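You operate a simulated robot arm through the tools that you are given. There is no shell and no other tool. Be economical: measure what you need, move in short steps, check, and stop when the job is done.

The job below is to be done with a simulated two-armed robot. You get a single attempt, and the scene is never put back.

JOB
Pour tea from the pink flask into both cups, up to their lines.
Fine: hold the flask as you turn its cap, rest the cap on the trolley top, stand the flask back and close it. Set down upright: pink flask.

Only the result counts: the job must be done as asked and must still hold three seconds after the hand-in. Knocking over, shifting, dropping, spilling or breaking anything else fails it. Lids that push on must go on centred and level and be pressed home; caps that screw on are set level and turned clockwise until they are tight.

ROBOT AND FRAMES
Two 7-joint arms with two-finger parallel grippers on one trunk, on a base that drives. Base frame: it is fixed to the floor where the robot stands at the start and does not move with it; the origin is under the middle of the robot, x ahead of it, y to its left, z up; the surface under the hand at the start is at about z = 84. Lengths are in cm, angles in degrees, forces in N, time in s.
The left shoulder is at the start at [7, 13.4, 122.6], the right one opposite. With the tool pointing down near the work surface each hand reaches from about 10 to 64 cm from the robot's upright axis, wherever it stands, measured 20 degrees to its own side. Payload 1.57 kg a hand.
Tool frame (each hand has its own): the origin (TCP) lies between the finger pads and is the grasp point; the fingertips stand 3 cm ahead of it; z points along the fingers, y is the line along which they close. The gripper opens to 8 cm. The fingers are 1.7 cm wide and 1.2 cm thick; the gripper's body (4 by 8.2 cm) begins 8 cm behind the TCP.
Orientation is that of the tool frame in the base frame, as [roll, pitch, yaw] about the fixed x, y, z axes, in that order (R = Rz(yaw) Ry(pitch) Rx(roll)). With the fingers straight down and closing along the base's y, the tool's x points along the base's -x, its y along +y and its z along -z.

CONTROLS
- The arms move only by the tool jog_arm. It takes "left_deltas", "right_deltas" or both (then of equal length, played together; a hand with none holds still); each is a list of rows, each a list of 3 entries, a list of its own where there are three numbers: the shift along the tool's x, y, z in cm, then the turn, a rotation vector about the tool's x, y, z in degrees, then the closure in counts, from 0 (fully open) to 255 (shut). In form: [[[x, y, z], [wx, wy, wz], fingers], ...]. A call has 1 to 8 rows; each row shifts and turns the commanded pose from where the row before left it, along the tool's axes as they then stand. Rows are played at 5 a second. More than 5 cm and 8.6 degrees between two rows, or a gripper value outside its range, and nothing of the call is played. A pose out of reach is approached as far as the arm can. The call stops where the force on the tool passes 40 N (or 10 N more than at its start, if that is more) or the arm is blocked; 0.2 s more then pass. The fingers move at their own pace (about 15.3 cm/s each) and stop on an object; they squeeze with about 43 N. The grip force told is the motor's: it shows also when the fingers shut on nothing. Time passes only in rows, and 0.2 s behind the last, so rows that do not move let the fingers close. The reply holds the time, the measured pose of the TCP, the force on the tool along the base axes, the opening and the grip force, in the units named above and with some noise, with the torque about the TCP (base axes, N m) and any sound that the robot's microphone picked up.
- Cameras (640 x 400 px; columns grow to the right, rows downward): "scene" is now at [12.4, 1.55, 143.61]; the picture's right is [0.20, -0.98, 0.00], its down [-0.73, -0.15, -0.66] and it looks along [0.65, 0.14, -0.75] (base axes); focal length 238 px, centre (320, 200). "left" rides on the left gripper at [7.2, 0.7, -12.2] in its tool frame; the picture's right is [-0.09, 1.00, 0.00], its down [-0.84, -0.08, -0.54] and it looks along [-0.54, -0.05, 0.84] (tool axes); focal length 238 px, centre (320, 200). "right" rides on the right gripper at [7.2, -0.7, -12.2] in its tool frame; the picture's right is [0.09, 1.00, 0.00], its down [-0.84, 0.08, -0.54] and it looks along [-0.54, 0.05, 0.84] (tool axes); focal length 238 px, centre (320, 200). There is no depth. A picture from a camera that has moved, and an enlarged one, comes with that camera's place and axes in the base frame and with its lens.
- grab_frame(camera): a new picture of that camera. No time passes.
- slide_trunk(by): slides the trunk up (or, below 0, down) by that many cm; the arms and the scene camera ride with it, the base frame stays. It gives what a move gives, with no picture.
- drive_base(legs): drives the robot by 1 to 6 legs, each [ahead, left, turn to the left] in cm, cm and degrees, along the robot's own axes; the way and the turn of a leg run together, so that a leg with both is an arc; at most 150 cm and 180 degrees a leg. The arms and the cameras ride along, it lands a little off, and it stops where it bumps. It gives what a move gives.
- head_to(pan, tilt): turns the head with the scene camera to pan (to the left, within 86 degrees either way) and tilt (down, from -29 to 69), counted from straight ahead of the robot. It gives what a move gives.
- close_up(camera, box): a new picture of the part [left, top, right, bottom] of that camera's present view, enlarged. No time passes.
- hand_in(): hands the job in; it is judged then, once.

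Work in short steps. Places have to be worked out from the pictures, the camera data and where the tool is seen: move nearer, look again, correct. Check each grasp and each placing, and mend what went wrong. You have 120 turns and 100 pictures in all, those below and enlarged ones among them. Open the grippers and draw the arms clear of the work before you hand the job in, unless the task says otherwise; then end with one line.

The tools are called after ">>>" as name(argument=value, ...) on one line, values as JSON. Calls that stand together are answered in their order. jog_arm: Moves the arms, as the interface text tells. Its arguments: {"type":"object","properties":{"left_deltas":{"type":"array"},"right_deltas":{"type":"array"}},"required":[]} The other tools are called the same way: slide_trunk (by) slides the trunk up or down; drive_base (legs) drives the base; head_to (pan, tilt) turns the head that bears the scene camera; grab_frame (camera) takes a picture; close_up (camera, box) takes an enlarged picture of a part of a camera's view; hand_in () hands the job in.

At the start:

```text
time_s: 0.0
left_eef_pos: [35.36, 27.76, 123.26]
left_tool_rot: [179.8, 0.0, 180.0]
left_contact_force: [0.3, 1.5, 0.6]
left_wrist_torque: [-0.04, -0.03, 0.0]
left_finger_gap: 8.01
left_grip_force: 0.0
right_eef_pos: [38.14, -8.4, 125.78]
right_tool_rot: [-179.9, -0.1, -179.9]
right_contact_force: [0.5, -1.1, -0.1]
right_wrist_torque: [0.0, 0.0, -0.01]
right_finger_gap: 8.0
right_grip_force: 0.0
trunk travel left (down, up): [-80.0, 14.0]
robot x, y, heading: [0.35, -0.23, 0.2]
head pan, tilt: [11.8, 48.6]
```

scene: 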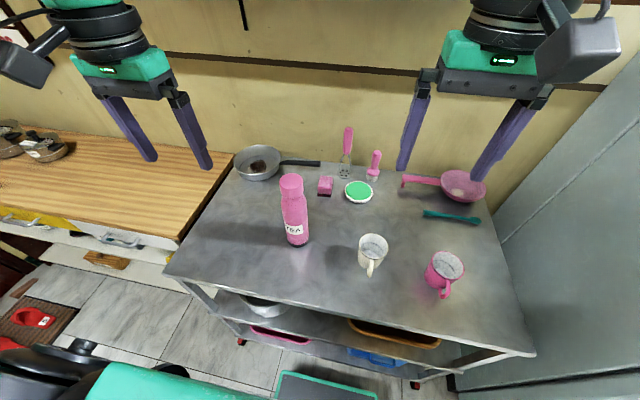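
right: 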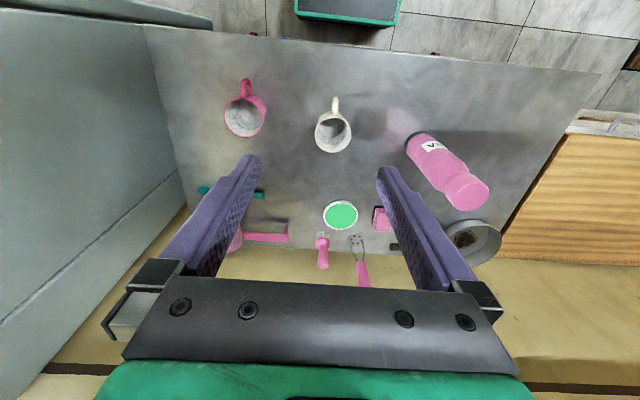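
left: 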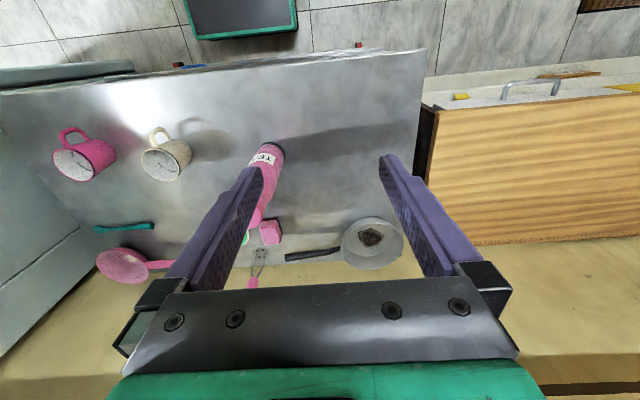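

I start by enlarging the flask and the cups to see the cap, the lines and the handles.

>>> close_up(camera="scene", box=[240, 150, 360, 260])

>>> close_up(camera="scene", box=[340, 210, 490, 310])

```text
3.64 times, centred on (300, 205) of scene
camera zoom: at [12.4, 1.55, 143.61], right [0.2, -0.98, 0.0], down [-0.73, -0.15, -0.66], along [0.65, 0.14, -0.75], focal length 864 px, centre (393, 182)
```

zoom: 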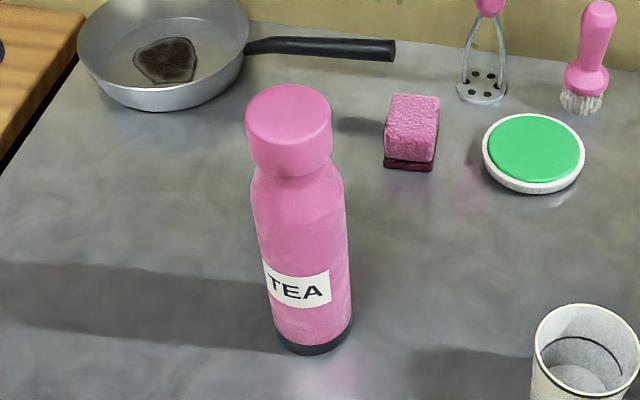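

```text
4.00 times, centred on (415, 260) of scene
camera zoom: at [12.4, 1.55, 143.61], right [0.2, -0.98, 0.0], down [-0.73, -0.15, -0.66], along [0.65, 0.14, -0.75], focal length 950 px, centre (-60, -40)
```

zoom: 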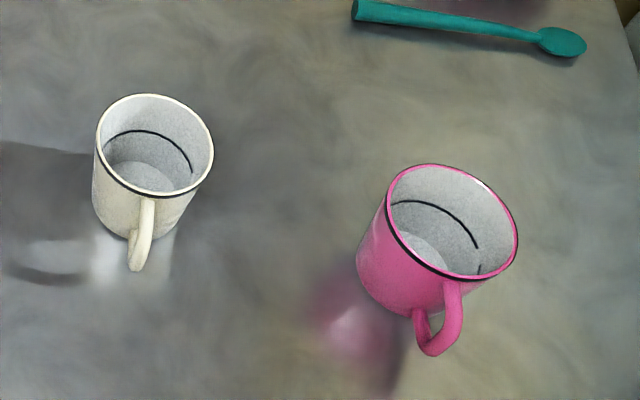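

The cups have fill lines inside them. By triangulation the cream cup is near [44.9,-5], the pink cup near [43.7,-22.6] with its rim at about z=91.5, and the flask near [45.5,14] with its top at about z=110. The right hand will hold the flask with its tool pointing ahead while the left hand turns the cap, so I start pitching the right tool forward.

>>> jog_arm(right_deltas=[[[1.5, 1.5, 0], [0, -8.5, 0], 0], [[1.5, 1.5, 0], [0, -8.5, 0], 0], [[1.5, 1.5, 0], [0, -8.5, 0], 0], [[1.5, 1.5, 0], [0, -8.5, 0], 0], [[1.5, 1.5, 0], [0, -8.5, 0], 0], [[1.5, 1.5, 0], [0, -8.5, 0], 0], [[1.5, 1.5, 0], [0, -8.5, 0], 0], [[1.5, 1.5, 0], [0, -8.5, 0], 0]])

>>> grab_frame(camera="left")

```text
time_s: 1.9
left_eef_pos: [35.4, 27.58, 123.28]
left_tool_rot: [180.0, 0.1, -180.0]
left_contact_force: [-0.3, -0.5, -0.4]
left_wrist_torque: [-0.03, 0.0, 0.0]
left_finger_gap: 8.01
left_grip_force: 0.0
right_eef_pos: [30.91, 1.8, 125.14]
right_tool_rot: [151.5, 63.6, 145.5]
right_contact_force: [0.8, -0.5, 0.8]
right_wrist_torque: [0.0, -0.01, 0.01]
right_finger_gap: 7.98
right_grip_force: 0.0
trunk travel left (down, up): [-80.0, 14.0]
robot x, y, heading: [0.01, -0.2, 0.2]
head pan, tilt: [11.8, 48.6]
stopped in row 8 (right hand): the arm was blocked; the commanded pose is now the measured one
```

```text
94 pictures are left
camera left: at [28.31, 28.32, 135.49], right [0.09, 1.0, 0.0], down [0.84, -0.08, 0.54], along [0.54, -0.05, -0.84], focal length 238 px, centre (320, 200)
```

left: 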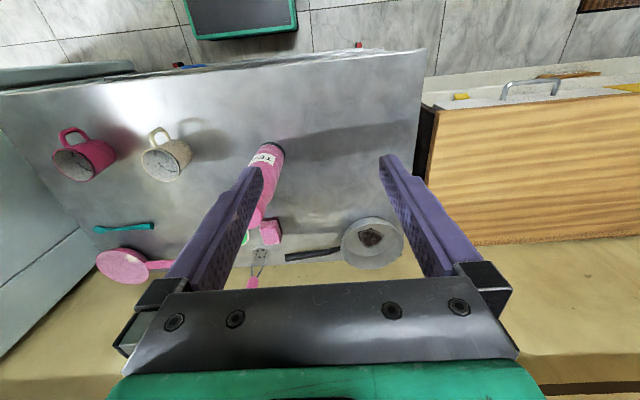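

The right arm got blocked near the end of the pitch. I look at its posture.

>>> grab_frame(camera="scene")

```text
93 pictures are left
camera scene: at [12.36, 1.5, 143.62], right [0.21, -0.98, 0.0], down [-0.73, -0.15, -0.66], along [0.65, 0.14, -0.75], focal length 238 px, centre (320, 200)
```

scene: 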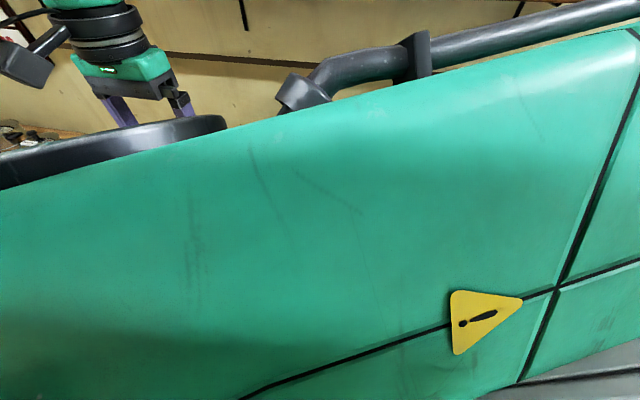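

The forearm is folded right in front of the head, so there is too little room. I move the hand ahead along the tool, then back the base off so the arm is less folded.

>>> jog_arm(right_deltas=[[[0, 0, 3], [0, 0, 0], 0], [[0, 0, 3], [0, 0, 0], 0], [[0, 0, 3], [0, 0, 0], 0], [[0, 0, 2], [0, 0, 0], 0]])

>>> drive_base(legs=[[-14, 0, 0]])

>>> grab_frame(camera="scene")

```text
time_s: 2.9
left_eef_pos: [35.49, 27.65, 123.29]
left_tool_rot: [-180.0, 0.0, -180.0]
left_contact_force: [0.8, 0.2, 0.5]
left_wrist_torque: [0.0, 0.04, 0.01]
left_finger_gap: 8.0
left_grip_force: 0.0
right_eef_pos: [41.11, 1.35, 120.72]
right_tool_rot: [152.1, 63.8, 146.3]
right_contact_force: [0.8, -0.1, 0.0]
right_wrist_torque: [-0.01, 0.01, -0.01]
right_finger_gap: 8.0
right_grip_force: 0.0
trunk travel left (down, up): [-80.0, 14.0]
robot x, y, heading: [0.26, -0.45, 0.4]
head pan, tilt: [11.8, 48.6]
```

```text
time_s: 4.2
left_eef_pos: [21.66, 27.75, 123.25]
left_tool_rot: [179.9, -0.2, -180.0]
left_contact_force: [1.1, 0.1, -0.2]
left_wrist_torque: [-0.01, 0.01, -0.03]
left_finger_gap: 8.01
left_grip_force: 0.1
right_eef_pos: [27.29, 1.36, 120.6]
right_tool_rot: [152.2, 63.6, 146.4]
right_contact_force: [0.3, 0.1, -0.3]
right_wrist_torque: [-0.02, 0.0, 0.01]
right_finger_gap: 8.02
right_grip_force: 0.1
trunk travel left (down, up): [-80.0, 14.0]
robot x, y, heading: [-14.01, 0.21, -0.2]
head pan, tilt: [11.8, 48.6]
```

```text
92 pictures are left
camera scene: at [-1.26, 1.57, 143.58], right [0.2, -0.98, 0.0], down [-0.74, -0.15, -0.66], along [0.65, 0.14, -0.75], focal length 238 px, centre (320, 200)
```

scene: 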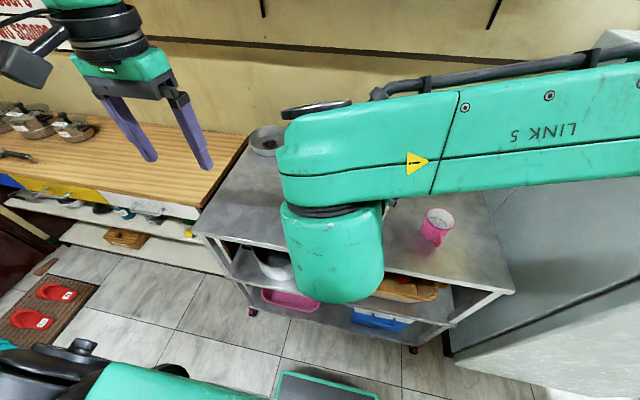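

Now there is room. I level the right tool so it points straight ahead with its fingers closing along y.

>>> jog_arm(right_deltas=[[[0, 0, 0], [-1.42, -5.7, -3.36], 0], [[0, 0, 0], [-1.42, -5.7, -3.36], 0], [[0, 0, 0], [-1.42, -5.7, -3.36], 0], [[0, 0, 0], [-1.42, -5.7, -3.36], 0]])

```text
time_s: 5.2
left_eef_pos: [21.39, 27.98, 123.31]
left_tool_rot: [179.9, 0.0, 180.0]
left_contact_force: [0.6, -0.4, -0.2]
left_wrist_torque: [0.01, 0.0, 0.02]
left_finger_gap: 8.0
left_grip_force: 0.1
right_eef_pos: [27.07, 1.42, 120.75]
right_tool_rot: [-7.5, 89.6, -7.5]
right_contact_force: [-0.1, 0.1, -0.1]
right_wrist_torque: [0.08, -0.03, 0.0]
right_finger_gap: 7.99
right_grip_force: 0.0
trunk travel left (down, up): [-80.0, 14.0]
robot x, y, heading: [-14.01, 0.11, -0.1]
head pan, tilt: [11.8, 48.6]
```

The tool is level. I move it left and down to stand in front of the flask and look.

>>> jog_arm(right_deltas=[[[3.5, 2.5, 0], [0, 0, 0], 0], [[3.5, 2.5, 0], [0, 0, 0], 0], [[3.5, 2.5, 0], [0, 0, 0], 0], [[3.5, 2.5, 0], [0, 0, 0], 0], [[3.5, 2.5, 0], [0, 0, 0], 0], [[3.5, 0, 0], [0, 0, 0], 0]])

>>> grab_frame(camera="right")

>>> grab_frame(camera="scene")

```text
time_s: 6.6
left_eef_pos: [21.37, 27.66, 123.21]
left_tool_rot: [-180.0, 0.0, -180.0]
left_contact_force: [-0.6, -0.7, 0.3]
left_wrist_torque: [0.0, -0.01, 0.02]
left_finger_gap: 8.0
left_grip_force: 0.1
right_eef_pos: [28.1, 11.09, 101.77]
right_tool_rot: [1.5, 89.7, 1.5]
right_contact_force: [0.1, -0.4, 0.6]
right_wrist_torque: [0.02, -0.02, 0.05]
right_finger_gap: 8.01
right_grip_force: 0.0
right hand out of reach, approached as far as the arm can: row 5, 6
trunk travel left (down, up): [-80.0, 14.0]
robot x, y, heading: [-13.76, 0.17, -0.3]
head pan, tilt: [11.8, 48.6]
```

```text
91 pictures are left
camera right: at [16.06, 10.49, 94.56], right [0.0, 1.0, -0.09], down [-0.54, 0.08, 0.84], along [0.84, 0.05, 0.54], focal length 238 px, centre (320, 200)
```

right: 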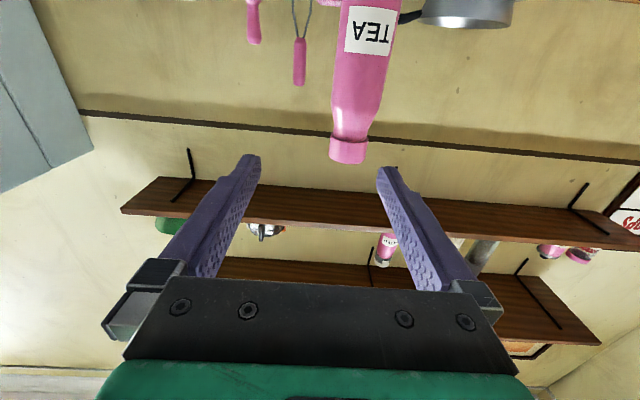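

```text
90 pictures are left
camera scene: at [-1.58, 1.46, 143.62], right [0.2, -0.98, 0.0], down [-0.73, -0.15, -0.66], along [0.65, 0.14, -0.75], focal length 238 px, centre (320, 200)
```

scene: 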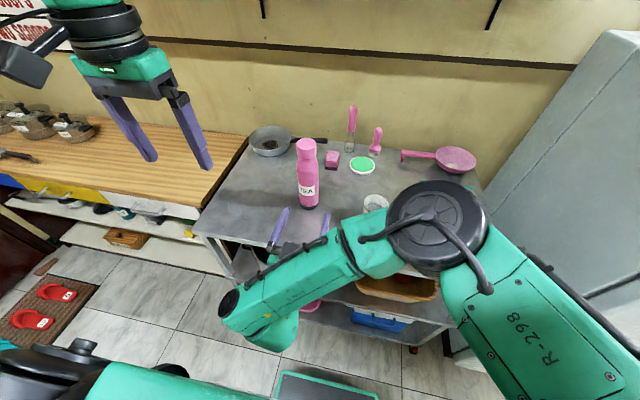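

The hand is nearly in front of the flask. I enlarge the scene picture to triangulate the flask better.

>>> close_up(camera="scene", box=[260, 125, 360, 225])

>>> close_up(camera="right", box=[280, 0, 440, 180])

```text
4.00 times, centred on (310, 175) of scene
camera zoom: at [-1.58, 1.46, 143.62], right [0.2, -0.98, 0.0], down [-0.73, -0.15, -0.66], along [0.65, 0.14, -0.75], focal length 950 px, centre (360, 300)
```

zoom: 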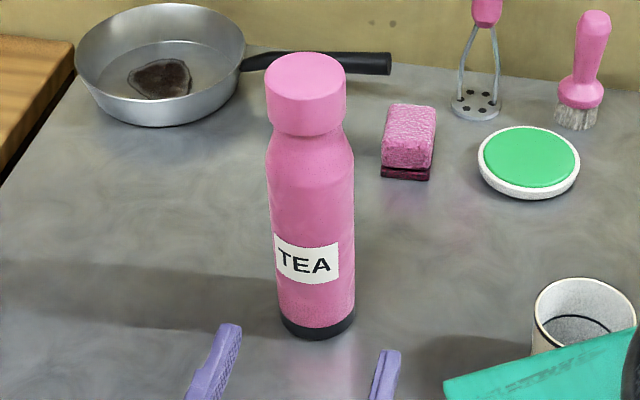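

```text
2.22 times, centred on (360, 90) of right
camera zoom: at [16.06, 10.49, 94.56], right [0.0, 1.0, -0.09], down [-0.54, 0.08, 0.84], along [0.84, 0.05, 0.54], focal length 530 px, centre (231, 444)
```

zoom: 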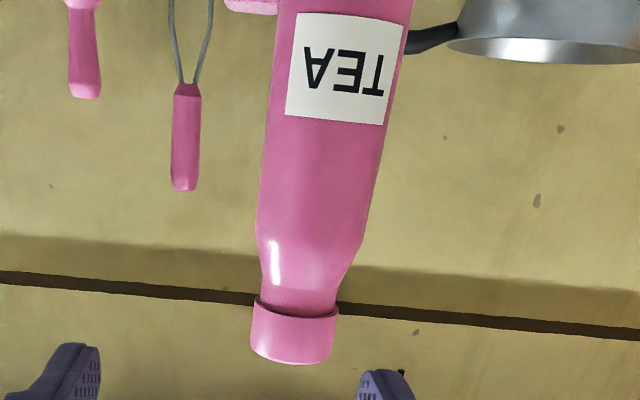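

The flask axis comes out at about [47.8,15.6], body radius about 3.05, top at 107.3 and cap from 104.2 up. I move the hand partway ahead while correcting y and z, stopping short of the flask.

>>> jog_arm(right_deltas=[[[0, 0.5, 3], [0, 0, 0], 0], [[1, 1, 3], [0, 0, 0], 0], [[2, 1.5, 3], [0, 0, 0], 0], [[2.5, 1.5, 2], [0, 0, 0], 0]])

```text
time_s: 7.6
left_eef_pos: [21.46, 27.78, 123.33]
left_tool_rot: [-179.9, 0.0, 179.9]
left_contact_force: [-0.4, 0.6, 0.6]
left_wrist_torque: [0.0, 0.01, -0.03]
left_finger_gap: 7.99
left_grip_force: 0.0
right_eef_pos: [39.27, 11.04, 99.58]
right_tool_rot: [48.5, 89.9, 48.5]
right_contact_force: [-0.5, 0.5, -0.5]
right_wrist_torque: [0.0, 0.01, -0.02]
right_finger_gap: 7.99
right_grip_force: 0.1
right hand out of reach, approached as far as the arm can: row 2, 3, 4
trunk travel left (down, up): [-80.0, 14.0]
robot x, y, heading: [-13.56, 0.13, 0.2]
head pan, tilt: [11.8, 48.6]
```

The hand hangs at y≈11, so it is at some limit of the arm. I shift the base 8 cm left so the flask lies more in front of the right arm.

>>> drive_base(legs=[[0, 8, 0]])

>>> jog_arm(right_deltas=[[[0, -1, 0], [0, 0, 0], 0], [[0, -1, 0], [0, 0, 0], 0], [[0.5, 0, 0], [0, 0, 0], 0]])

```text
time_s: 8.7
left_eef_pos: [21.5, 35.33, 123.35]
left_tool_rot: [179.8, 0.0, -179.9]
left_contact_force: [0.2, -0.3, 0.2]
left_wrist_torque: [0.01, 0.02, 0.03]
left_finger_gap: 7.98
left_grip_force: 0.1
right_eef_pos: [39.06, 18.84, 99.77]
right_tool_rot: [77.8, 89.7, 77.7]
right_contact_force: [-0.1, 0.3, 0.4]
right_wrist_torque: [0.0, 0.0, 0.03]
right_finger_gap: 8.0
right_grip_force: 0.1
trunk travel left (down, up): [-80.0, 14.0]
robot x, y, heading: [-13.86, 8.38, -0.0]
head pan, tilt: [11.8, 48.6]
```

```text
time_s: 9.5
left_eef_pos: [21.36, 36.01, 123.25]
left_tool_rot: [-179.9, 0.0, -180.0]
left_contact_force: [-0.3, -0.1, -0.4]
left_wrist_torque: [0.0, -0.01, 0.03]
left_finger_gap: 8.01
left_grip_force: 0.0
right_eef_pos: [39.14, 17.29, 99.17]
right_tool_rot: [-70.9, 90.0, -71.0]
right_contact_force: [0.0, 0.4, 0.9]
right_wrist_torque: [-0.02, 0.02, 0.0]
right_finger_gap: 7.99
right_grip_force: 0.0
trunk travel left (down, up): [-80.0, 14.0]
robot x, y, heading: [-14.23, 7.73, -0.0]
head pan, tilt: [11.8, 48.6]
```

It responds again. I bring the hand to y≈15.6, z≈96 in front of the flask and look.

>>> jog_arm(right_deltas=[[[1, -0.7, 0], [0, 0, 0], 0], [[1, -0.5, 0], [0, 0, 0], 0], [[1, -0.5, 0], [0, 0, 0], 0]])

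>>> grab_frame(camera="right")

>>> grab_frame(camera="scene")

```text
time_s: 10.3
left_eef_pos: [21.39, 35.89, 123.34]
left_tool_rot: [-179.9, 0.0, -179.9]
left_contact_force: [0.4, -0.1, -0.3]
left_wrist_torque: [0.01, 0.0, 0.01]
left_finger_gap: 7.98
left_grip_force: 0.1
right_eef_pos: [39.25, 15.37, 96.05]
right_tool_rot: [-8.9, 89.9, -9.0]
right_contact_force: [0.1, -0.5, -0.4]
right_wrist_torque: [0.0, -0.05, -0.02]
right_finger_gap: 8.0
right_grip_force: 0.1
trunk travel left (down, up): [-80.0, 14.0]
robot x, y, heading: [-13.98, 7.96, 0.1]
head pan, tilt: [11.8, 48.6]
```

```text
87 pictures are left
camera right: at [27.08, 14.82, 88.91], right [0.0, 1.0, -0.09], down [-0.54, 0.08, 0.84], along [0.84, 0.05, 0.54], focal length 238 px, centre (320, 200)
```

right: 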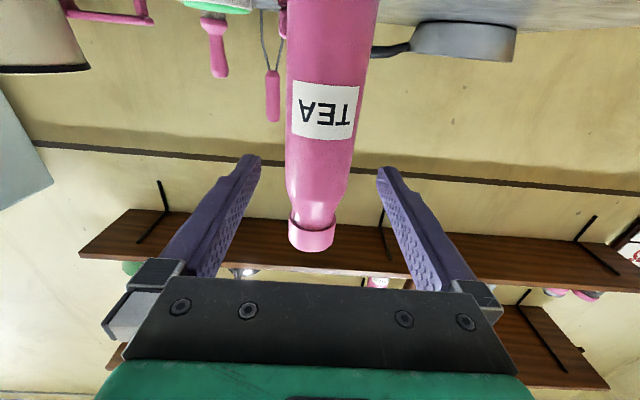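

```text
86 pictures are left
camera scene: at [-1.57, 9.58, 143.61], right [0.2, -0.98, 0.0], down [-0.73, -0.15, -0.66], along [0.65, 0.14, -0.75], focal length 238 px, centre (320, 200)
```

scene: 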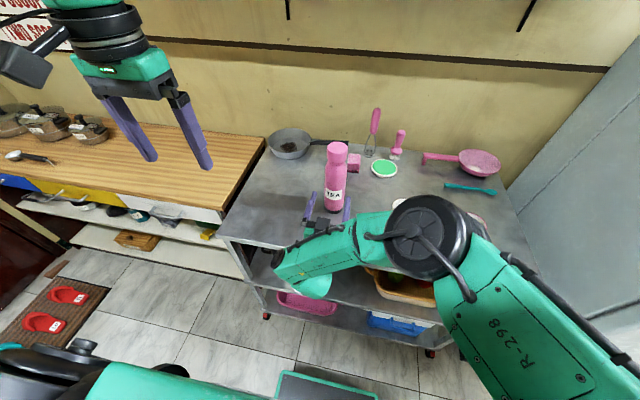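

The flask axis lies at y≈15.6, between the fingers. I advance so the pads straddle it.

>>> jog_arm(right_deltas=[[[0, 0.2, 2], [0, 0, 0], 0], [[0, 0, 2], [0, 0, 0], 0], [[0, 0, 2], [0, 0, 0], 0], [[0, 0, 1.5], [0, 0, 0], 0], [[0, 0, 0.9], [0, 0, 0], 0]])

>>> grab_frame(camera="right")

>>> close_up(camera="scene", box=[285, 125, 385, 245])

```text
time_s: 11.5
left_eef_pos: [21.45, 35.88, 123.26]
left_tool_rot: [-180.0, 0.0, -180.0]
left_contact_force: [-0.5, -0.8, 0.1]
left_wrist_torque: [-0.01, -0.02, -0.04]
left_finger_gap: 8.01
left_grip_force: 0.0
right_eef_pos: [47.33, 15.02, 96.44]
right_tool_rot: [-161.6, 89.9, -161.6]
right_contact_force: [0.4, 0.2, -0.1]
right_wrist_torque: [0.01, 0.02, -0.02]
right_finger_gap: 8.01
right_grip_force: 0.0
right hand out of reach, approached as far as the arm can: row 4
trunk travel left (down, up): [-80.0, 14.0]
robot x, y, heading: [-13.92, 7.96, -0.1]
head pan, tilt: [11.8, 48.6]
```

```text
85 pictures are left
camera right: at [35.29, 14.41, 89.38], right [0.0, 1.0, -0.09], down [-0.54, 0.08, 0.84], along [0.84, 0.05, 0.54], focal length 238 px, centre (320, 200)
```

right: 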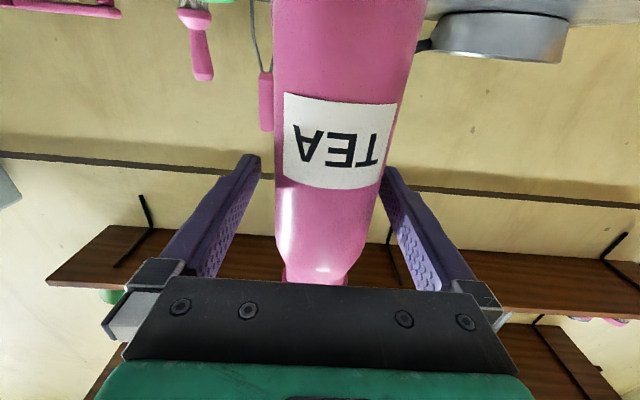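

```text
3.33 times, centred on (335, 185) of scene
camera zoom: at [-1.56, 9.6, 143.61], right [0.2, -0.98, 0.0], down [-0.73, -0.15, -0.66], along [0.65, 0.14, -0.75], focal length 792 px, centre (270, 250)
```

zoom: 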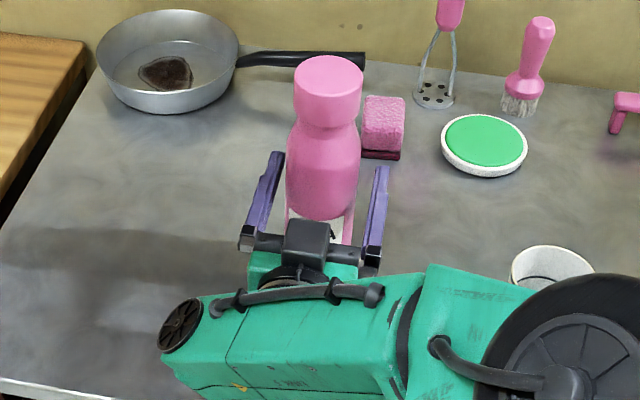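

The hand is at y=15.0, about 0.6 cm right of the flask axis. I correct that before closing.

>>> jog_arm(right_deltas=[[[0.2, 0.6, 0], [0, 0, 0], 0], [[0, 0, 0], [0, 0, 0], 0]])

```text
time_s: 12.1
left_eef_pos: [21.49, 35.81, 123.27]
left_tool_rot: [179.9, 0.0, -180.0]
left_contact_force: [-0.1, 0.7, -0.4]
left_wrist_torque: [-0.01, -0.01, 0.05]
left_finger_gap: 8.0
left_grip_force: 0.1
right_eef_pos: [47.14, 15.34, 96.66]
right_tool_rot: [-172.5, 90.0, -172.6]
right_contact_force: [0.5, 1.4, 0.4]
right_wrist_torque: [-0.02, -0.04, 0.03]
right_finger_gap: 8.02
right_grip_force: 0.0
right hand out of reach, approached as far as the arm can: row 1
trunk travel left (down, up): [-80.0, 14.0]
robot x, y, heading: [-14.31, 7.98, -0.1]
head pan, tilt: [11.8, 48.6]
```

Close but at the arm's limit, which would make holding unreliable. I back the hand out, move the base 5 cm ahead and 6 cm left, then re-approach.

>>> jog_arm(right_deltas=[[[0, 0, -3], [0, 0, 0], 0], [[0, 0, -4], [0, 0, 0], 0], [[0, 0, -4], [0, 0, 0], 0], [[0, 0, -3], [0, 0, 0], 0]])

>>> drive_base(legs=[[5, 6, 0]])

>>> jog_arm(right_deltas=[[[0, -2, 0], [0, 0, 0], 0], [[0, -2, 0], [0, 0, 0], 0], [[0.5, -1.5, 0], [0, 0, 0], 0]])

```text
time_s: 13.1
left_eef_pos: [21.38, 35.82, 123.41]
left_tool_rot: [-179.9, 0.0, -180.0]
left_contact_force: [0.3, 0.8, 0.4]
left_wrist_torque: [-0.02, 0.0, -0.01]
left_finger_gap: 8.02
left_grip_force: 0.1
right_eef_pos: [33.29, 15.16, 96.69]
right_tool_rot: [-10.7, 89.9, -10.9]
right_contact_force: [-0.1, -0.5, 0.1]
right_wrist_torque: [-0.03, 0.01, 0.05]
right_finger_gap: 7.99
right_grip_force: 0.1
trunk travel left (down, up): [-80.0, 14.0]
robot x, y, heading: [-14.13, 8.18, -0.2]
head pan, tilt: [11.8, 48.6]
```

```text
time_s: 14.2
left_eef_pos: [26.04, 41.32, 123.45]
left_tool_rot: [179.7, 0.2, 180.0]
left_contact_force: [-0.2, 0.7, -0.6]
left_wrist_torque: [0.02, -0.01, 0.0]
left_finger_gap: 8.0
left_grip_force: 0.1
right_eef_pos: [37.99, 20.86, 96.79]
right_tool_rot: [37.4, 89.8, 37.3]
right_contact_force: [-0.9, -0.3, -0.3]
right_wrist_torque: [0.0, 0.02, 0.0]
right_finger_gap: 8.01
right_grip_force: 0.1
trunk travel left (down, up): [-80.0, 14.0]
robot x, y, heading: [-9.06, 13.96, 0.2]
head pan, tilt: [11.8, 48.6]
```

```text
time_s: 14.9
left_eef_pos: [26.53, 41.84, 123.3]
left_tool_rot: [180.0, 0.0, 180.0]
left_contact_force: [-0.3, -0.1, 0.3]
left_wrist_torque: [-0.04, 0.0, 0.0]
left_finger_gap: 8.02
left_grip_force: 0.1
right_eef_pos: [38.29, 15.55, 96.15]
right_tool_rot: [-125.3, 89.9, -125.4]
right_contact_force: [-0.1, -0.7, -0.6]
right_wrist_torque: [0.01, -0.02, -0.03]
right_finger_gap: 8.0
right_grip_force: 0.0
trunk travel left (down, up): [-80.0, 14.0]
robot x, y, heading: [-9.09, 14.32, 0.1]
head pan, tilt: [11.8, 48.6]
```

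In place again at y=15.55. I advance onto the flask.

>>> jog_arm(right_deltas=[[[0, 0, 2], [0, 0, 0], 0], [[0, 0, 2], [0, 0, 0], 0], [[0, 0, 2], [0, 0, 0], 0], [[0, 0, 2], [0, 0, 0], 0], [[0, 0, 1.3], [0, 0, 0], 0], [[0, 0, 0], [0, 0, 0], 0]])

>>> grab_frame(camera="right")

>>> grab_frame(camera="scene")

```text
time_s: 16.4
left_eef_pos: [26.3, 41.69, 123.37]
left_tool_rot: [179.9, 0.0, 179.9]
left_contact_force: [-0.1, 0.0, 0.6]
left_wrist_torque: [0.01, -0.02, 0.03]
left_finger_gap: 7.98
left_grip_force: 0.2
right_eef_pos: [47.5, 15.61, 96.25]
right_tool_rot: [-38.4, 89.8, -38.5]
right_contact_force: [-0.2, -0.3, -0.1]
right_wrist_torque: [0.01, 0.0, 0.0]
right_finger_gap: 7.98
right_grip_force: 0.1
trunk travel left (down, up): [-80.0, 14.0]
robot x, y, heading: [-9.02, 13.93, -0.2]
head pan, tilt: [11.8, 48.6]
```

```text
83 pictures are left
camera right: at [35.43, 14.95, 89.09], right [0.0, 1.0, -0.09], down [-0.54, 0.08, 0.84], along [0.84, 0.05, 0.54], focal length 238 px, centre (320, 200)
```

right: 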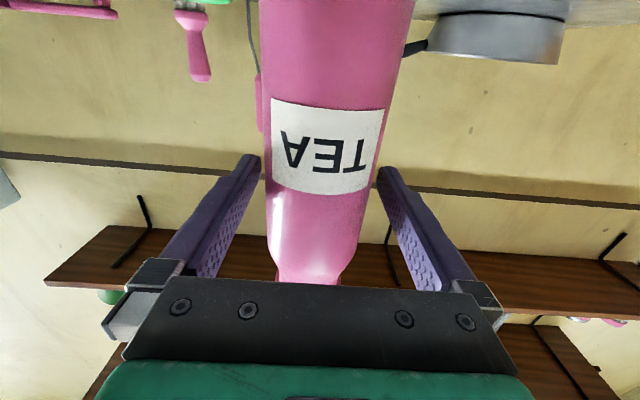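

```text
82 pictures are left
camera scene: at [3.35, 15.5, 143.62], right [0.2, -0.98, 0.0], down [-0.73, -0.15, -0.66], along [0.65, 0.14, -0.75], focal length 238 px, centre (320, 200)
```

scene: 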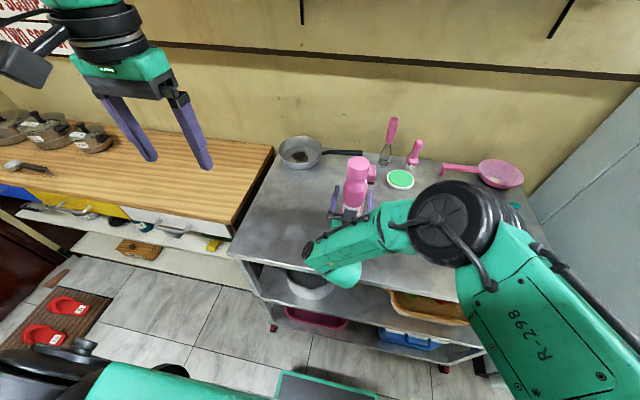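

The flask is centred between the pads. I close the right gripper.

>>> jog_arm(right_deltas=[[[0, 0, 0], [0, 0, 0], 80], [[0, 0, 0], [0, 0, 0], 160], [[0, 0, 0], [0, 0, 0], 255], [[0, 0, 0], [0, 0, 0], 255]])

```text
time_s: 17.4
left_eef_pos: [26.3, 41.57, 123.35]
left_tool_rot: [179.9, 0.0, 179.9]
left_contact_force: [0.2, -0.6, 0.1]
left_wrist_torque: [0.01, 0.0, 0.01]
left_finger_gap: 8.01
left_grip_force: 0.1
right_eef_pos: [47.5, 15.54, 96.26]
right_tool_rot: [-12.8, 89.8, -12.9]
right_contact_force: [1.7, -2.7, 1.3]
right_wrist_torque: [-0.08, -0.11, -0.04]
right_finger_gap: 6.08
right_grip_force: 43.3
trunk travel left (down, up): [-80.0, 14.0]
robot x, y, heading: [-8.5, 13.9, -0.1]
head pan, tilt: [11.8, 48.6]
```

The flask is firmly held at 6.1 cm. Now I turn the left hand by +90° about its axis, with its camera swinging to the left, ready to unscrew with room to spare.

>>> jog_arm(left_deltas=[[[0, 0, 0], [0, 0, 8.5], 0], [[0, 0, 0], [0, 0, 8.5], 0], [[0, 0, 0], [0, 0, 8.5], 0], [[0, 0, 0], [0, 0, 8.5], 0], [[0, 0, 0], [0, 0, 8.5], 0], [[0, 0, 0], [0, 0, 8.5], 0], [[0, 0, 0], [0, 0, 8.5], 0], [[0, 0, 0], [0, 0, 8.5], 0]])

>>> jog_arm(left_deltas=[[[0, 0, 0], [0, 0, 7.3], 0], [[0, 0, 0], [0, 0, 7.3], 0], [[0, 0, 0], [0, 0, 7.4], 0], [[-4, 3.5, 0], [0, 0, 0], 0], [[-4, 3.5, 0], [0, 0, 0], 0], [[-4, 3.5, 0], [0, 0, 0], 0], [[-4, 3.5, 0], [0, 0, 0], 0], [[-3, 2, 0], [0, 0, 0], 0]])

>>> grab_frame(camera="left")

>>> grab_frame(camera="scene")

```text
time_s: 19.1
left_eef_pos: [26.38, 41.51, 123.4]
left_tool_rot: [180.0, -0.1, 111.8]
left_contact_force: [0.3, 0.8, -0.3]
left_wrist_torque: [-0.02, -0.03, -0.01]
left_finger_gap: 7.99
left_grip_force: 0.1
right_eef_pos: [47.49, 15.64, 96.19]
right_tool_rot: [161.8, 89.9, 161.8]
right_contact_force: [0.5, -1.1, 1.8]
right_wrist_torque: [-0.23, -0.02, 0.01]
right_finger_gap: 6.08
right_grip_force: 42.6
trunk travel left (down, up): [-80.0, 14.0]
robot x, y, heading: [-9.02, 14.01, 0.0]
head pan, tilt: [11.8, 48.6]
```

```text
refused: row 4 steps farther than a row can; nothing moved
```

```text
81 pictures are left
camera left: at [24.44, 48.51, 135.51], right [0.96, 0.28, 0.0], down [0.24, -0.81, 0.54], along [0.15, -0.52, -0.84], focal length 238 px, centre (320, 200)
```

left: 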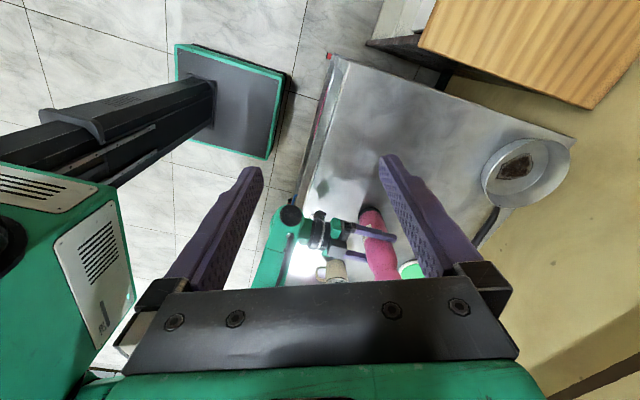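

```text
80 pictures are left
camera scene: at [3.36, 15.44, 143.62], right [0.2, -0.98, 0.0], down [-0.73, -0.15, -0.66], along [0.65, 0.14, -0.75], focal length 238 px, centre (320, 200)
```

scene: 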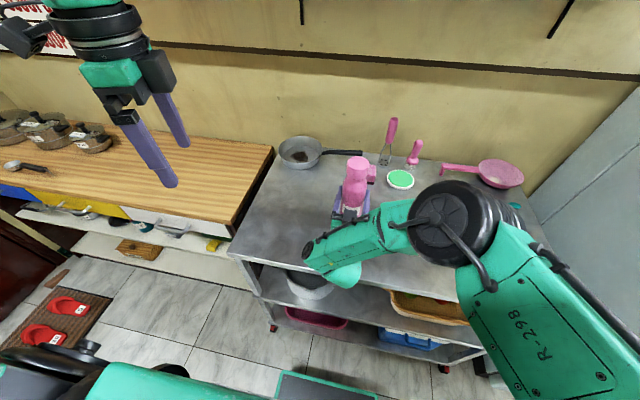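

The step was too long. I finish the turn and move over with shorter rows.

>>> jog_arm(left_deltas=[[[0, 0, 0], [0, 0, 7.3], 0], [[0, 0, 0], [0, 0, 7.3], 0], [[0, 0, 0], [0, 0, 7.4], 0], [[-3.3, 2.7, 0], [0, 0, 0], 0], [[-3.3, 2.7, 0], [0, 0, 0], 0], [[-3.3, 2.7, 0], [0, 0, 0], 0], [[-3.3, 2.7, 0], [0, 0, 0], 0]])

>>> jog_arm(left_deltas=[[[-3.2, 2.7, 0], [0, 0, 0], 0], [[-3.2, 2.7, 0], [0, 0, 0], 0], [[-3.2, 2.6, 0], [0, 0, 0], 0], [[0, 0, 0], [0, 0, 0], 0]])

>>> grab_frame(camera="left")

```text
time_s: 20.8
left_eef_pos: [37.27, 28.34, 123.1]
left_tool_rot: [-180.0, -0.2, 90.0]
left_contact_force: [0.2, 0.8, 0.6]
left_wrist_torque: [0.04, -0.02, 0.04]
left_finger_gap: 8.0
left_grip_force: 0.1
right_eef_pos: [47.66, 15.49, 96.29]
right_tool_rot: [-3.5, 90.0, -3.7]
right_contact_force: [2.4, -0.9, 0.8]
right_wrist_torque: [0.01, -0.19, -0.04]
right_finger_gap: 6.1
right_grip_force: 43.3
trunk travel left (down, up): [-80.0, 14.0]
robot x, y, heading: [-9.24, 13.87, -0.1]
head pan, tilt: [11.8, 48.6]
```

```text
time_s: 21.8
left_eef_pos: [38.52, 27.01, 123.45]
left_tool_rot: [180.0, 0.0, 90.3]
left_contact_force: [-0.6, -0.2, 0.2]
left_wrist_torque: [0.01, 0.01, -0.05]
left_finger_gap: 8.0
left_grip_force: 0.1
left hand out of reach, approached as far as the arm can: row 1, 2, 3
right_eef_pos: [47.48, 15.55, 96.23]
right_tool_rot: [-38.3, 90.0, -38.4]
right_contact_force: [0.3, 0.3, 1.0]
right_wrist_torque: [0.09, -0.05, 0.02]
right_finger_gap: 6.08
right_grip_force: 43.4
trunk travel left (down, up): [-80.0, 14.0]
robot x, y, heading: [-9.23, 14.16, -0.3]
head pan, tilt: [11.8, 48.6]
```

```text
79 pictures are left
camera left: at [39.24, 34.14, 135.44], right [1.0, -0.09, 0.0], down [-0.08, -0.84, 0.54], along [-0.05, -0.54, -0.84], focal length 238 px, centre (320, 200)
```

left: 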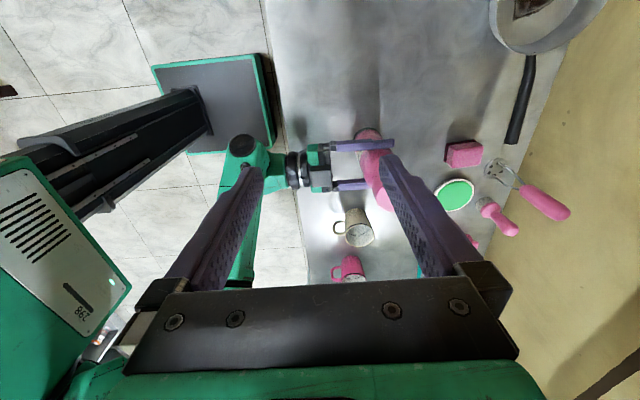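

With this wrist turn the left hand cannot come further over. I turn it back about 45° and see whether it then reaches.

>>> jog_arm(left_deltas=[[[0, 0, 0], [0, 0, -8.5], 0], [[0, 0, 0], [0, 0, -8.5], 0], [[0, 0, 0], [0, 0, -8.5], 0], [[0, 0, 0], [0, 0, -8.5], 0], [[0, 0, 0], [0, 0, -8.5], 0], [[0, 0, 0], [0, 0, 0], 0]])

```text
time_s: 23.1
left_eef_pos: [38.52, 27.02, 123.4]
left_tool_rot: [-180.0, 0.0, 132.6]
left_contact_force: [1.0, -0.2, -0.5]
left_wrist_torque: [-0.02, 0.01, -0.01]
left_finger_gap: 8.01
left_grip_force: 0.1
right_eef_pos: [47.47, 15.58, 96.35]
right_tool_rot: [147.3, 90.0, 147.2]
right_contact_force: [0.8, -0.2, 1.2]
right_wrist_torque: [0.15, -0.02, 0.02]
right_finger_gap: 6.07
right_grip_force: 43.2
trunk travel left (down, up): [-80.0, 14.0]
robot x, y, heading: [-9.2, 14.16, -0.1]
head pan, tilt: [11.8, 48.6]
```

>>> jog_arm(left_deltas=[[[-3.67, -0.22, 0], [0, 0, 0], 0], [[-3.67, -0.22, 0], [0, 0, 0], 0], [[-3.67, -0.22, 0], [0, 0, 0], 0], [[-3.67, -0.22, 0], [0, 0, 0], 0], [[0, 0, 0], [0, 0, 0], 0]])

>>> grab_frame(camera="scene")

```text
time_s: 24.4
left_eef_pos: [38.54, 26.96, 123.29]
left_tool_rot: [180.0, -0.1, 132.6]
left_contact_force: [-0.6, 0.3, 0.2]
left_wrist_torque: [-0.03, -0.01, -0.01]
left_finger_gap: 7.99
left_grip_force: 0.0
left hand out of reach, approached as far as the arm can: row 1, 2, 3, 4
right_eef_pos: [47.54, 15.62, 96.19]
right_tool_rot: [143.6, 90.0, 143.7]
right_contact_force: [0.1, -1.5, 0.6]
right_wrist_torque: [0.01, -0.04, 0.0]
right_finger_gap: 6.07
right_grip_force: 42.8
trunk travel left (down, up): [-80.0, 14.0]
robot x, y, heading: [-9.04, 13.79, 0.2]
head pan, tilt: [11.8, 48.6]
```

```text
78 pictures are left
camera scene: at [3.37, 15.48, 143.61], right [0.2, -0.98, 0.0], down [-0.73, -0.15, -0.66], along [0.65, 0.14, -0.75], focal length 238 px, centre (320, 200)
```

scene: 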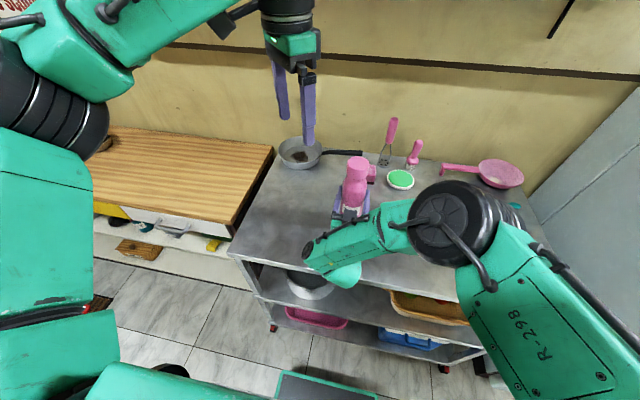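

From these limits I work out that the cap is about 1–4 cm beyond the left hand's reach at that height. The flask is standing, so I release it, draw the right hand back, drive 6 cm ahead and grip again.

>>> jog_arm(right_deltas=[[[0, 0, 0], [0, 0, 0], 0], [[0, 0, 0], [0, 0, 0], 0], [[0, 0, -3], [0, 0, 0], 0], [[0, 0, -4], [0, 0, 0], 0], [[0, 0, -4], [0, 0, 0], 0], [[0, 0, -3], [0, 0, 0], 0]])

>>> drive_base(legs=[[6.5, 0, 0]])

>>> grab_frame(camera="right")

>>> grab_frame(camera="scene")

```text
time_s: 25.8
left_eef_pos: [38.38, 27.03, 123.4]
left_tool_rot: [179.9, 0.1, 132.5]
left_contact_force: [-0.2, 0.1, -0.2]
left_wrist_torque: [0.0, 0.02, 0.01]
left_finger_gap: 8.01
left_grip_force: 0.1
right_eef_pos: [33.43, 15.64, 96.16]
right_tool_rot: [-30.0, 89.9, -30.2]
right_contact_force: [-0.3, 0.1, -0.4]
right_wrist_torque: [0.03, -0.01, 0.0]
right_finger_gap: 8.0
right_grip_force: 0.0
trunk travel left (down, up): [-80.0, 14.0]
robot x, y, heading: [-9.47, 13.99, -0.0]
head pan, tilt: [11.8, 48.6]
```

```text
time_s: 26.7
left_eef_pos: [44.55, 26.92, 123.62]
left_tool_rot: [179.7, 0.3, 132.4]
left_contact_force: [0.3, -0.5, -0.1]
left_wrist_torque: [0.01, -0.01, 0.04]
left_finger_gap: 8.0
left_grip_force: 0.0
right_eef_pos: [39.61, 15.47, 96.41]
right_tool_rot: [-4.9, 89.7, -5.1]
right_contact_force: [-0.7, 0.9, -0.7]
right_wrist_torque: [0.01, 0.01, -0.01]
right_finger_gap: 8.0
right_grip_force: 0.0
trunk travel left (down, up): [-80.0, 14.0]
robot x, y, heading: [-2.32, 14.1, 0.1]
head pan, tilt: [11.8, 48.6]
```

```text
77 pictures are left
camera right: at [27.52, 14.91, 89.17], right [0.0, 1.0, -0.09], down [-0.55, 0.08, 0.83], along [0.84, 0.05, 0.54], focal length 238 px, centre (320, 200)
```

right: 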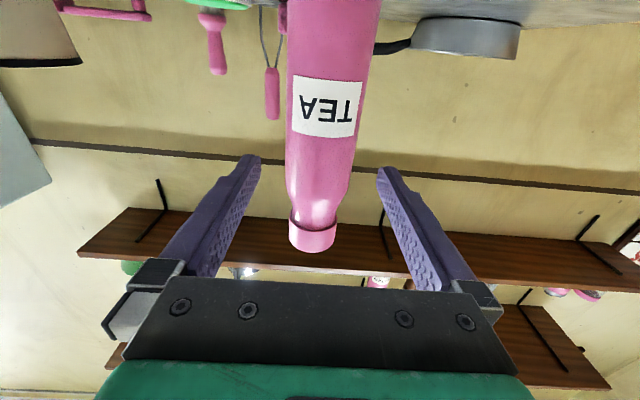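

```text
76 pictures are left
camera scene: at [9.23, 15.47, 143.68], right [0.2, -0.98, 0.0], down [-0.73, -0.15, -0.66], along [0.65, 0.13, -0.75], focal length 238 px, centre (320, 200)
```

scene: 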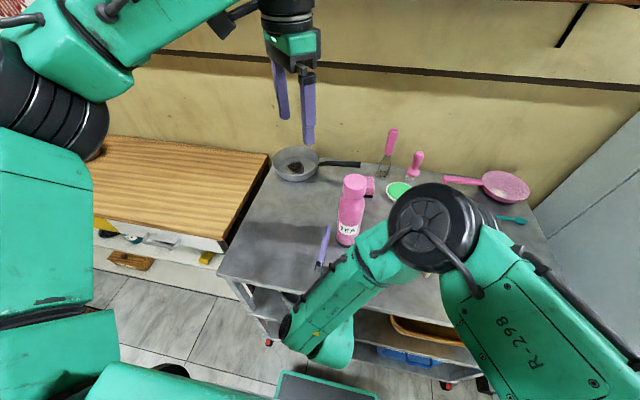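

The flask stands unmoved. I advance and grip again.

>>> jog_arm(right_deltas=[[[0, 0.1, 2], [0, 0, 0], 0], [[0, 0, 2], [0, 0, 0], 0], [[0, 0, 2], [0, 0, 0], 0], [[0, 0, 2], [0, 0, 0], 0], [[0, 0, 0], [0, 0, 0], 0], [[0, 0, 0], [0, 0, 120], 120], [[0, 0, 0], [0, 0, 0], 255], [[0, 0, 0], [0, 0, 0], 255]])

```text
refused: row 6 steps farther than a row can; nothing moved
```

A typo put a turn in one row. I send it again corrected.

>>> jog_arm(right_deltas=[[[0, 0.1, 2], [0, 0, 0], 0], [[0, 0, 2], [0, 0, 0], 0], [[0, 0, 2], [0, 0, 0], 0], [[0, 0, 2], [0, 0, 0], 0], [[0, 0, 0], [0, 0, 0], 0], [[0, 0, 0], [0, 0, 0], 120], [[0, 0, 0], [0, 0, 0], 255], [[0, 0, 0], [0, 0, 0], 255]])

```text
time_s: 28.5
left_eef_pos: [44.96, 27.04, 123.42]
left_tool_rot: [179.9, 0.1, 132.4]
left_contact_force: [-0.9, 0.2, 0.0]
left_wrist_torque: [-0.04, 0.01, -0.02]
left_finger_gap: 8.01
left_grip_force: 0.1
right_eef_pos: [48.03, 15.62, 96.15]
right_tool_rot: [-35.2, 89.9, -35.3]
right_contact_force: [-0.7, -1.8, 1.5]
right_wrist_torque: [-0.02, 0.13, 0.01]
right_finger_gap: 6.07
right_grip_force: 43.2
trunk travel left (down, up): [-80.0, 14.0]
robot x, y, heading: [-2.4, 14.15, -0.3]
head pan, tilt: [11.8, 48.6]
```

Gripped. Now the left hand goes down to z≈114 and over the cap.

>>> jog_arm(left_deltas=[[[0, 0, 4], [0, 0, 0], 0], [[0, 0, 4], [0, 0, 0], 0], [[-2.6, -1.4, 1.2], [0, 0, 0], 0], [[-2.6, -1.4, 0], [0, 0, 0], 0], [[-2.6, -1.4, 0], [0, 0, 0], 0], [[-2.5, -1.4, 0], [0, 0, 0], 0], [[0, 0, 0], [0, 0, 0], 0]])

>>> grab_frame(camera="left")

>>> grab_frame(camera="scene")

```text
time_s: 30.1
left_eef_pos: [43.02, 21.69, 113.23]
left_tool_rot: [180.0, 0.1, 132.5]
left_contact_force: [-0.9, -0.9, -0.2]
left_wrist_torque: [0.0, -0.03, 0.02]
left_finger_gap: 7.99
left_grip_force: 0.1
left hand out of reach, approached as far as the arm can: row 4, 5, 6
right_eef_pos: [48.02, 15.65, 96.19]
right_tool_rot: [-29.1, 90.0, -29.2]
right_contact_force: [1.3, 0.2, 1.8]
right_wrist_torque: [0.14, -0.11, -0.01]
right_finger_gap: 6.07
right_grip_force: 42.9
trunk travel left (down, up): [-80.0, 14.0]
robot x, y, heading: [-2.76, 13.91, 0.1]
head pan, tilt: [11.8, 48.6]
```

```text
75 pictures are left
camera left: at [38.77, 27.26, 125.44], right [0.8, 0.6, 0.0], down [0.51, -0.67, 0.54], along [0.33, -0.43, -0.84], focal length 238 px, centre (320, 200)
```

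left: 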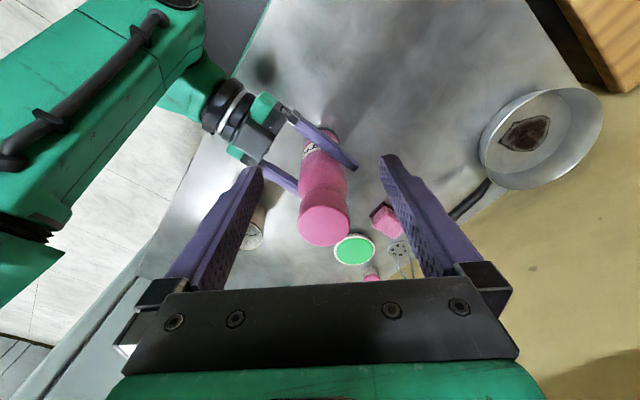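

```text
74 pictures are left
camera scene: at [9.89, 15.49, 143.62], right [0.2, -0.98, 0.0], down [-0.73, -0.15, -0.66], along [0.65, 0.13, -0.75], focal length 238 px, centre (320, 200)
```

scene: 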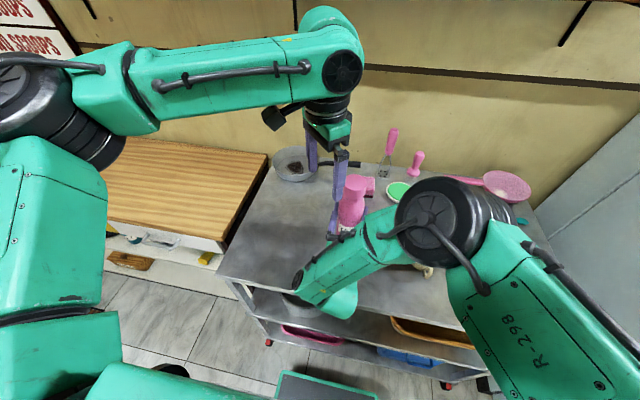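

The left hand is stuck again short of the cap. I turn the wrist back to its neutral yaw to see if that frees it.

>>> jog_arm(left_deltas=[[[0, 0, 0], [0, 0, -8], 0], [[0, 0, 0], [0, 0, -8], 0], [[0, 0, 0], [0, 0, -8], 0], [[0, 0, 0], [0, 0, -8], 0], [[0, 0, 0], [0, 0, -8], 0], [[0, 0, 0], [0, 0, -7.5], 0]])

>>> jog_arm(left_deltas=[[[-1, -1.5, 0], [0, 0, 0], 0], [[-1, -1.5, 0], [0, 0, 0], 0], [[-1, -1.5, 0], [0, 0, 0], 0], [[-1.5, -1.5, 0], [0, 0, 0], 0], [[0, 0, 0], [0, 0, 0], 0]])

```text
time_s: 31.5
left_eef_pos: [43.05, 21.53, 113.15]
left_tool_rot: [-179.9, 0.1, -179.9]
left_contact_force: [0.5, 0.1, 0.5]
left_wrist_torque: [0.01, 0.01, -0.02]
left_finger_gap: 8.01
left_grip_force: 0.2
right_eef_pos: [47.91, 15.7, 96.13]
right_tool_rot: [-43.9, 89.9, -44.0]
right_contact_force: [2.2, 0.6, 4.1]
right_wrist_torque: [0.21, -0.06, -0.01]
right_finger_gap: 6.08
right_grip_force: 42.6
trunk travel left (down, up): [-80.0, 14.0]
robot x, y, heading: [-2.34, 14.09, 0.0]
head pan, tilt: [11.8, 48.6]
```

```text
time_s: 32.7
left_eef_pos: [43.0, 21.61, 113.39]
left_tool_rot: [179.9, 0.2, 179.9]
left_contact_force: [-1.1, 0.2, 0.3]
left_wrist_torque: [0.01, -0.03, 0.01]
left_finger_gap: 7.99
left_grip_force: 0.1
left hand out of reach, approached as far as the arm can: row 1, 2, 3, 4
right_eef_pos: [47.93, 15.63, 96.24]
right_tool_rot: [126.2, 90.0, 125.9]
right_contact_force: [1.6, 0.6, 5.1]
right_wrist_torque: [0.23, -0.06, -0.03]
right_finger_gap: 6.06
right_grip_force: 43.1
trunk travel left (down, up): [-80.0, 14.0]
robot x, y, heading: [-2.5, 14.07, 0.1]
head pan, tilt: [11.8, 48.6]
```

Not the wrist yaw. I probe which direction is blocked: first straight ahead, then sideways.

>>> jog_arm(left_deltas=[[[-2, 0, 0], [0, 0, 0], 0], [[-2, 0, 0], [0, 0, 0], 0]])

>>> jog_arm(left_deltas=[[[0, -2, 0], [0, 0, 0], 0], [[0, -2, 0], [0, 0, 0], 0]])

>>> jog_arm(left_deltas=[[[0, 0, 1], [0, 0, 0], 0], [[0, 0, 1], [0, 0, 0], 0]])

```text
time_s: 33.3
left_eef_pos: [45.24, 23.35, 113.01]
left_tool_rot: [-179.8, 0.2, 179.9]
left_contact_force: [0.8, 0.0, -1.6]
left_wrist_torque: [-0.01, 0.0, 0.02]
left_finger_gap: 8.0
left_grip_force: 0.1
left hand out of reach, approached as far as the arm can: row 1, 2
right_eef_pos: [47.9, 15.63, 96.26]
right_tool_rot: [-56.4, 90.0, -56.6]
right_contact_force: [1.7, 0.3, 3.3]
right_wrist_torque: [0.24, -0.05, -0.11]
right_finger_gap: 6.04
right_grip_force: 42.8
trunk travel left (down, up): [-80.0, 14.0]
robot x, y, heading: [-2.81, 14.24, 0.0]
head pan, tilt: [11.8, 48.6]
```

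```text
time_s: 33.9
left_eef_pos: [43.4, 21.7, 112.72]
left_tool_rot: [-179.8, 0.2, 180.0]
left_contact_force: [0.5, -0.5, -0.2]
left_wrist_torque: [0.0, 0.02, 0.01]
left_finger_gap: 7.99
left_grip_force: 0.2
left hand out of reach, approached as far as the arm can: row 1, 2
right_eef_pos: [47.93, 15.57, 96.2]
right_tool_rot: [119.8, 90.0, 119.8]
right_contact_force: [0.6, -0.3, 3.7]
right_wrist_torque: [0.22, 0.03, -0.01]
right_finger_gap: 6.05
right_grip_force: 42.9
trunk travel left (down, up): [-80.0, 14.0]
robot x, y, heading: [-2.45, 13.96, -0.2]
head pan, tilt: [11.8, 48.6]
```

```text
time_s: 34.5
left_eef_pos: [43.51, 21.7, 110.68]
left_tool_rot: [-180.0, 0.1, 179.8]
left_contact_force: [0.3, -0.5, 0.6]
left_wrist_torque: [0.04, 0.04, 0.01]
left_finger_gap: 8.0
left_grip_force: 0.1
right_eef_pos: [47.93, 15.61, 96.05]
right_tool_rot: [-65.4, 89.9, -65.4]
right_contact_force: [1.1, -0.6, 3.9]
right_wrist_torque: [0.12, 0.03, 0.01]
right_finger_gap: 6.11
right_grip_force: 42.8
trunk travel left (down, up): [-80.0, 14.0]
robot x, y, heading: [-2.66, 13.92, -0.1]
head pan, tilt: [11.8, 48.6]
```

The block behaves like an elbow posture limit: the elbow swung far out to the left when I turned the wrist by 90°. I retract the left hand to its starting spot relative to the robot and check the posture.

>>> jog_arm(left_deltas=[[[1, 3, -3], [0, 0, 0], 0], [[2, 3, -3], [0, 0, 0], 0], [[2, 3, -3], [0, 0, 0], 0], [[3, 3, -3], [0, 0, 0], 0], [[4, 2, 0], [0, 0, 0], 0], [[4, 2, 0], [0, 0, 0], 0], [[0, 3, 0], [0, 0, 0], 0]])

>>> grab_frame(camera="scene")

```text
refused: row 4 steps farther than a row can; nothing moved
```

```text
73 pictures are left
camera scene: at [9.86, 15.48, 143.62], right [0.2, -0.98, 0.0], down [-0.73, -0.15, -0.66], along [0.65, 0.13, -0.75], focal length 238 px, centre (320, 200)
```

scene: 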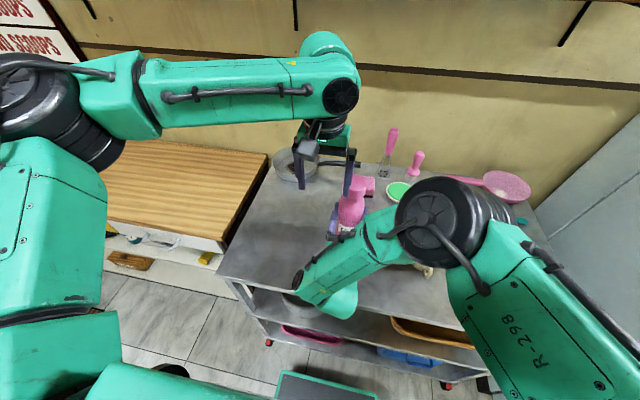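

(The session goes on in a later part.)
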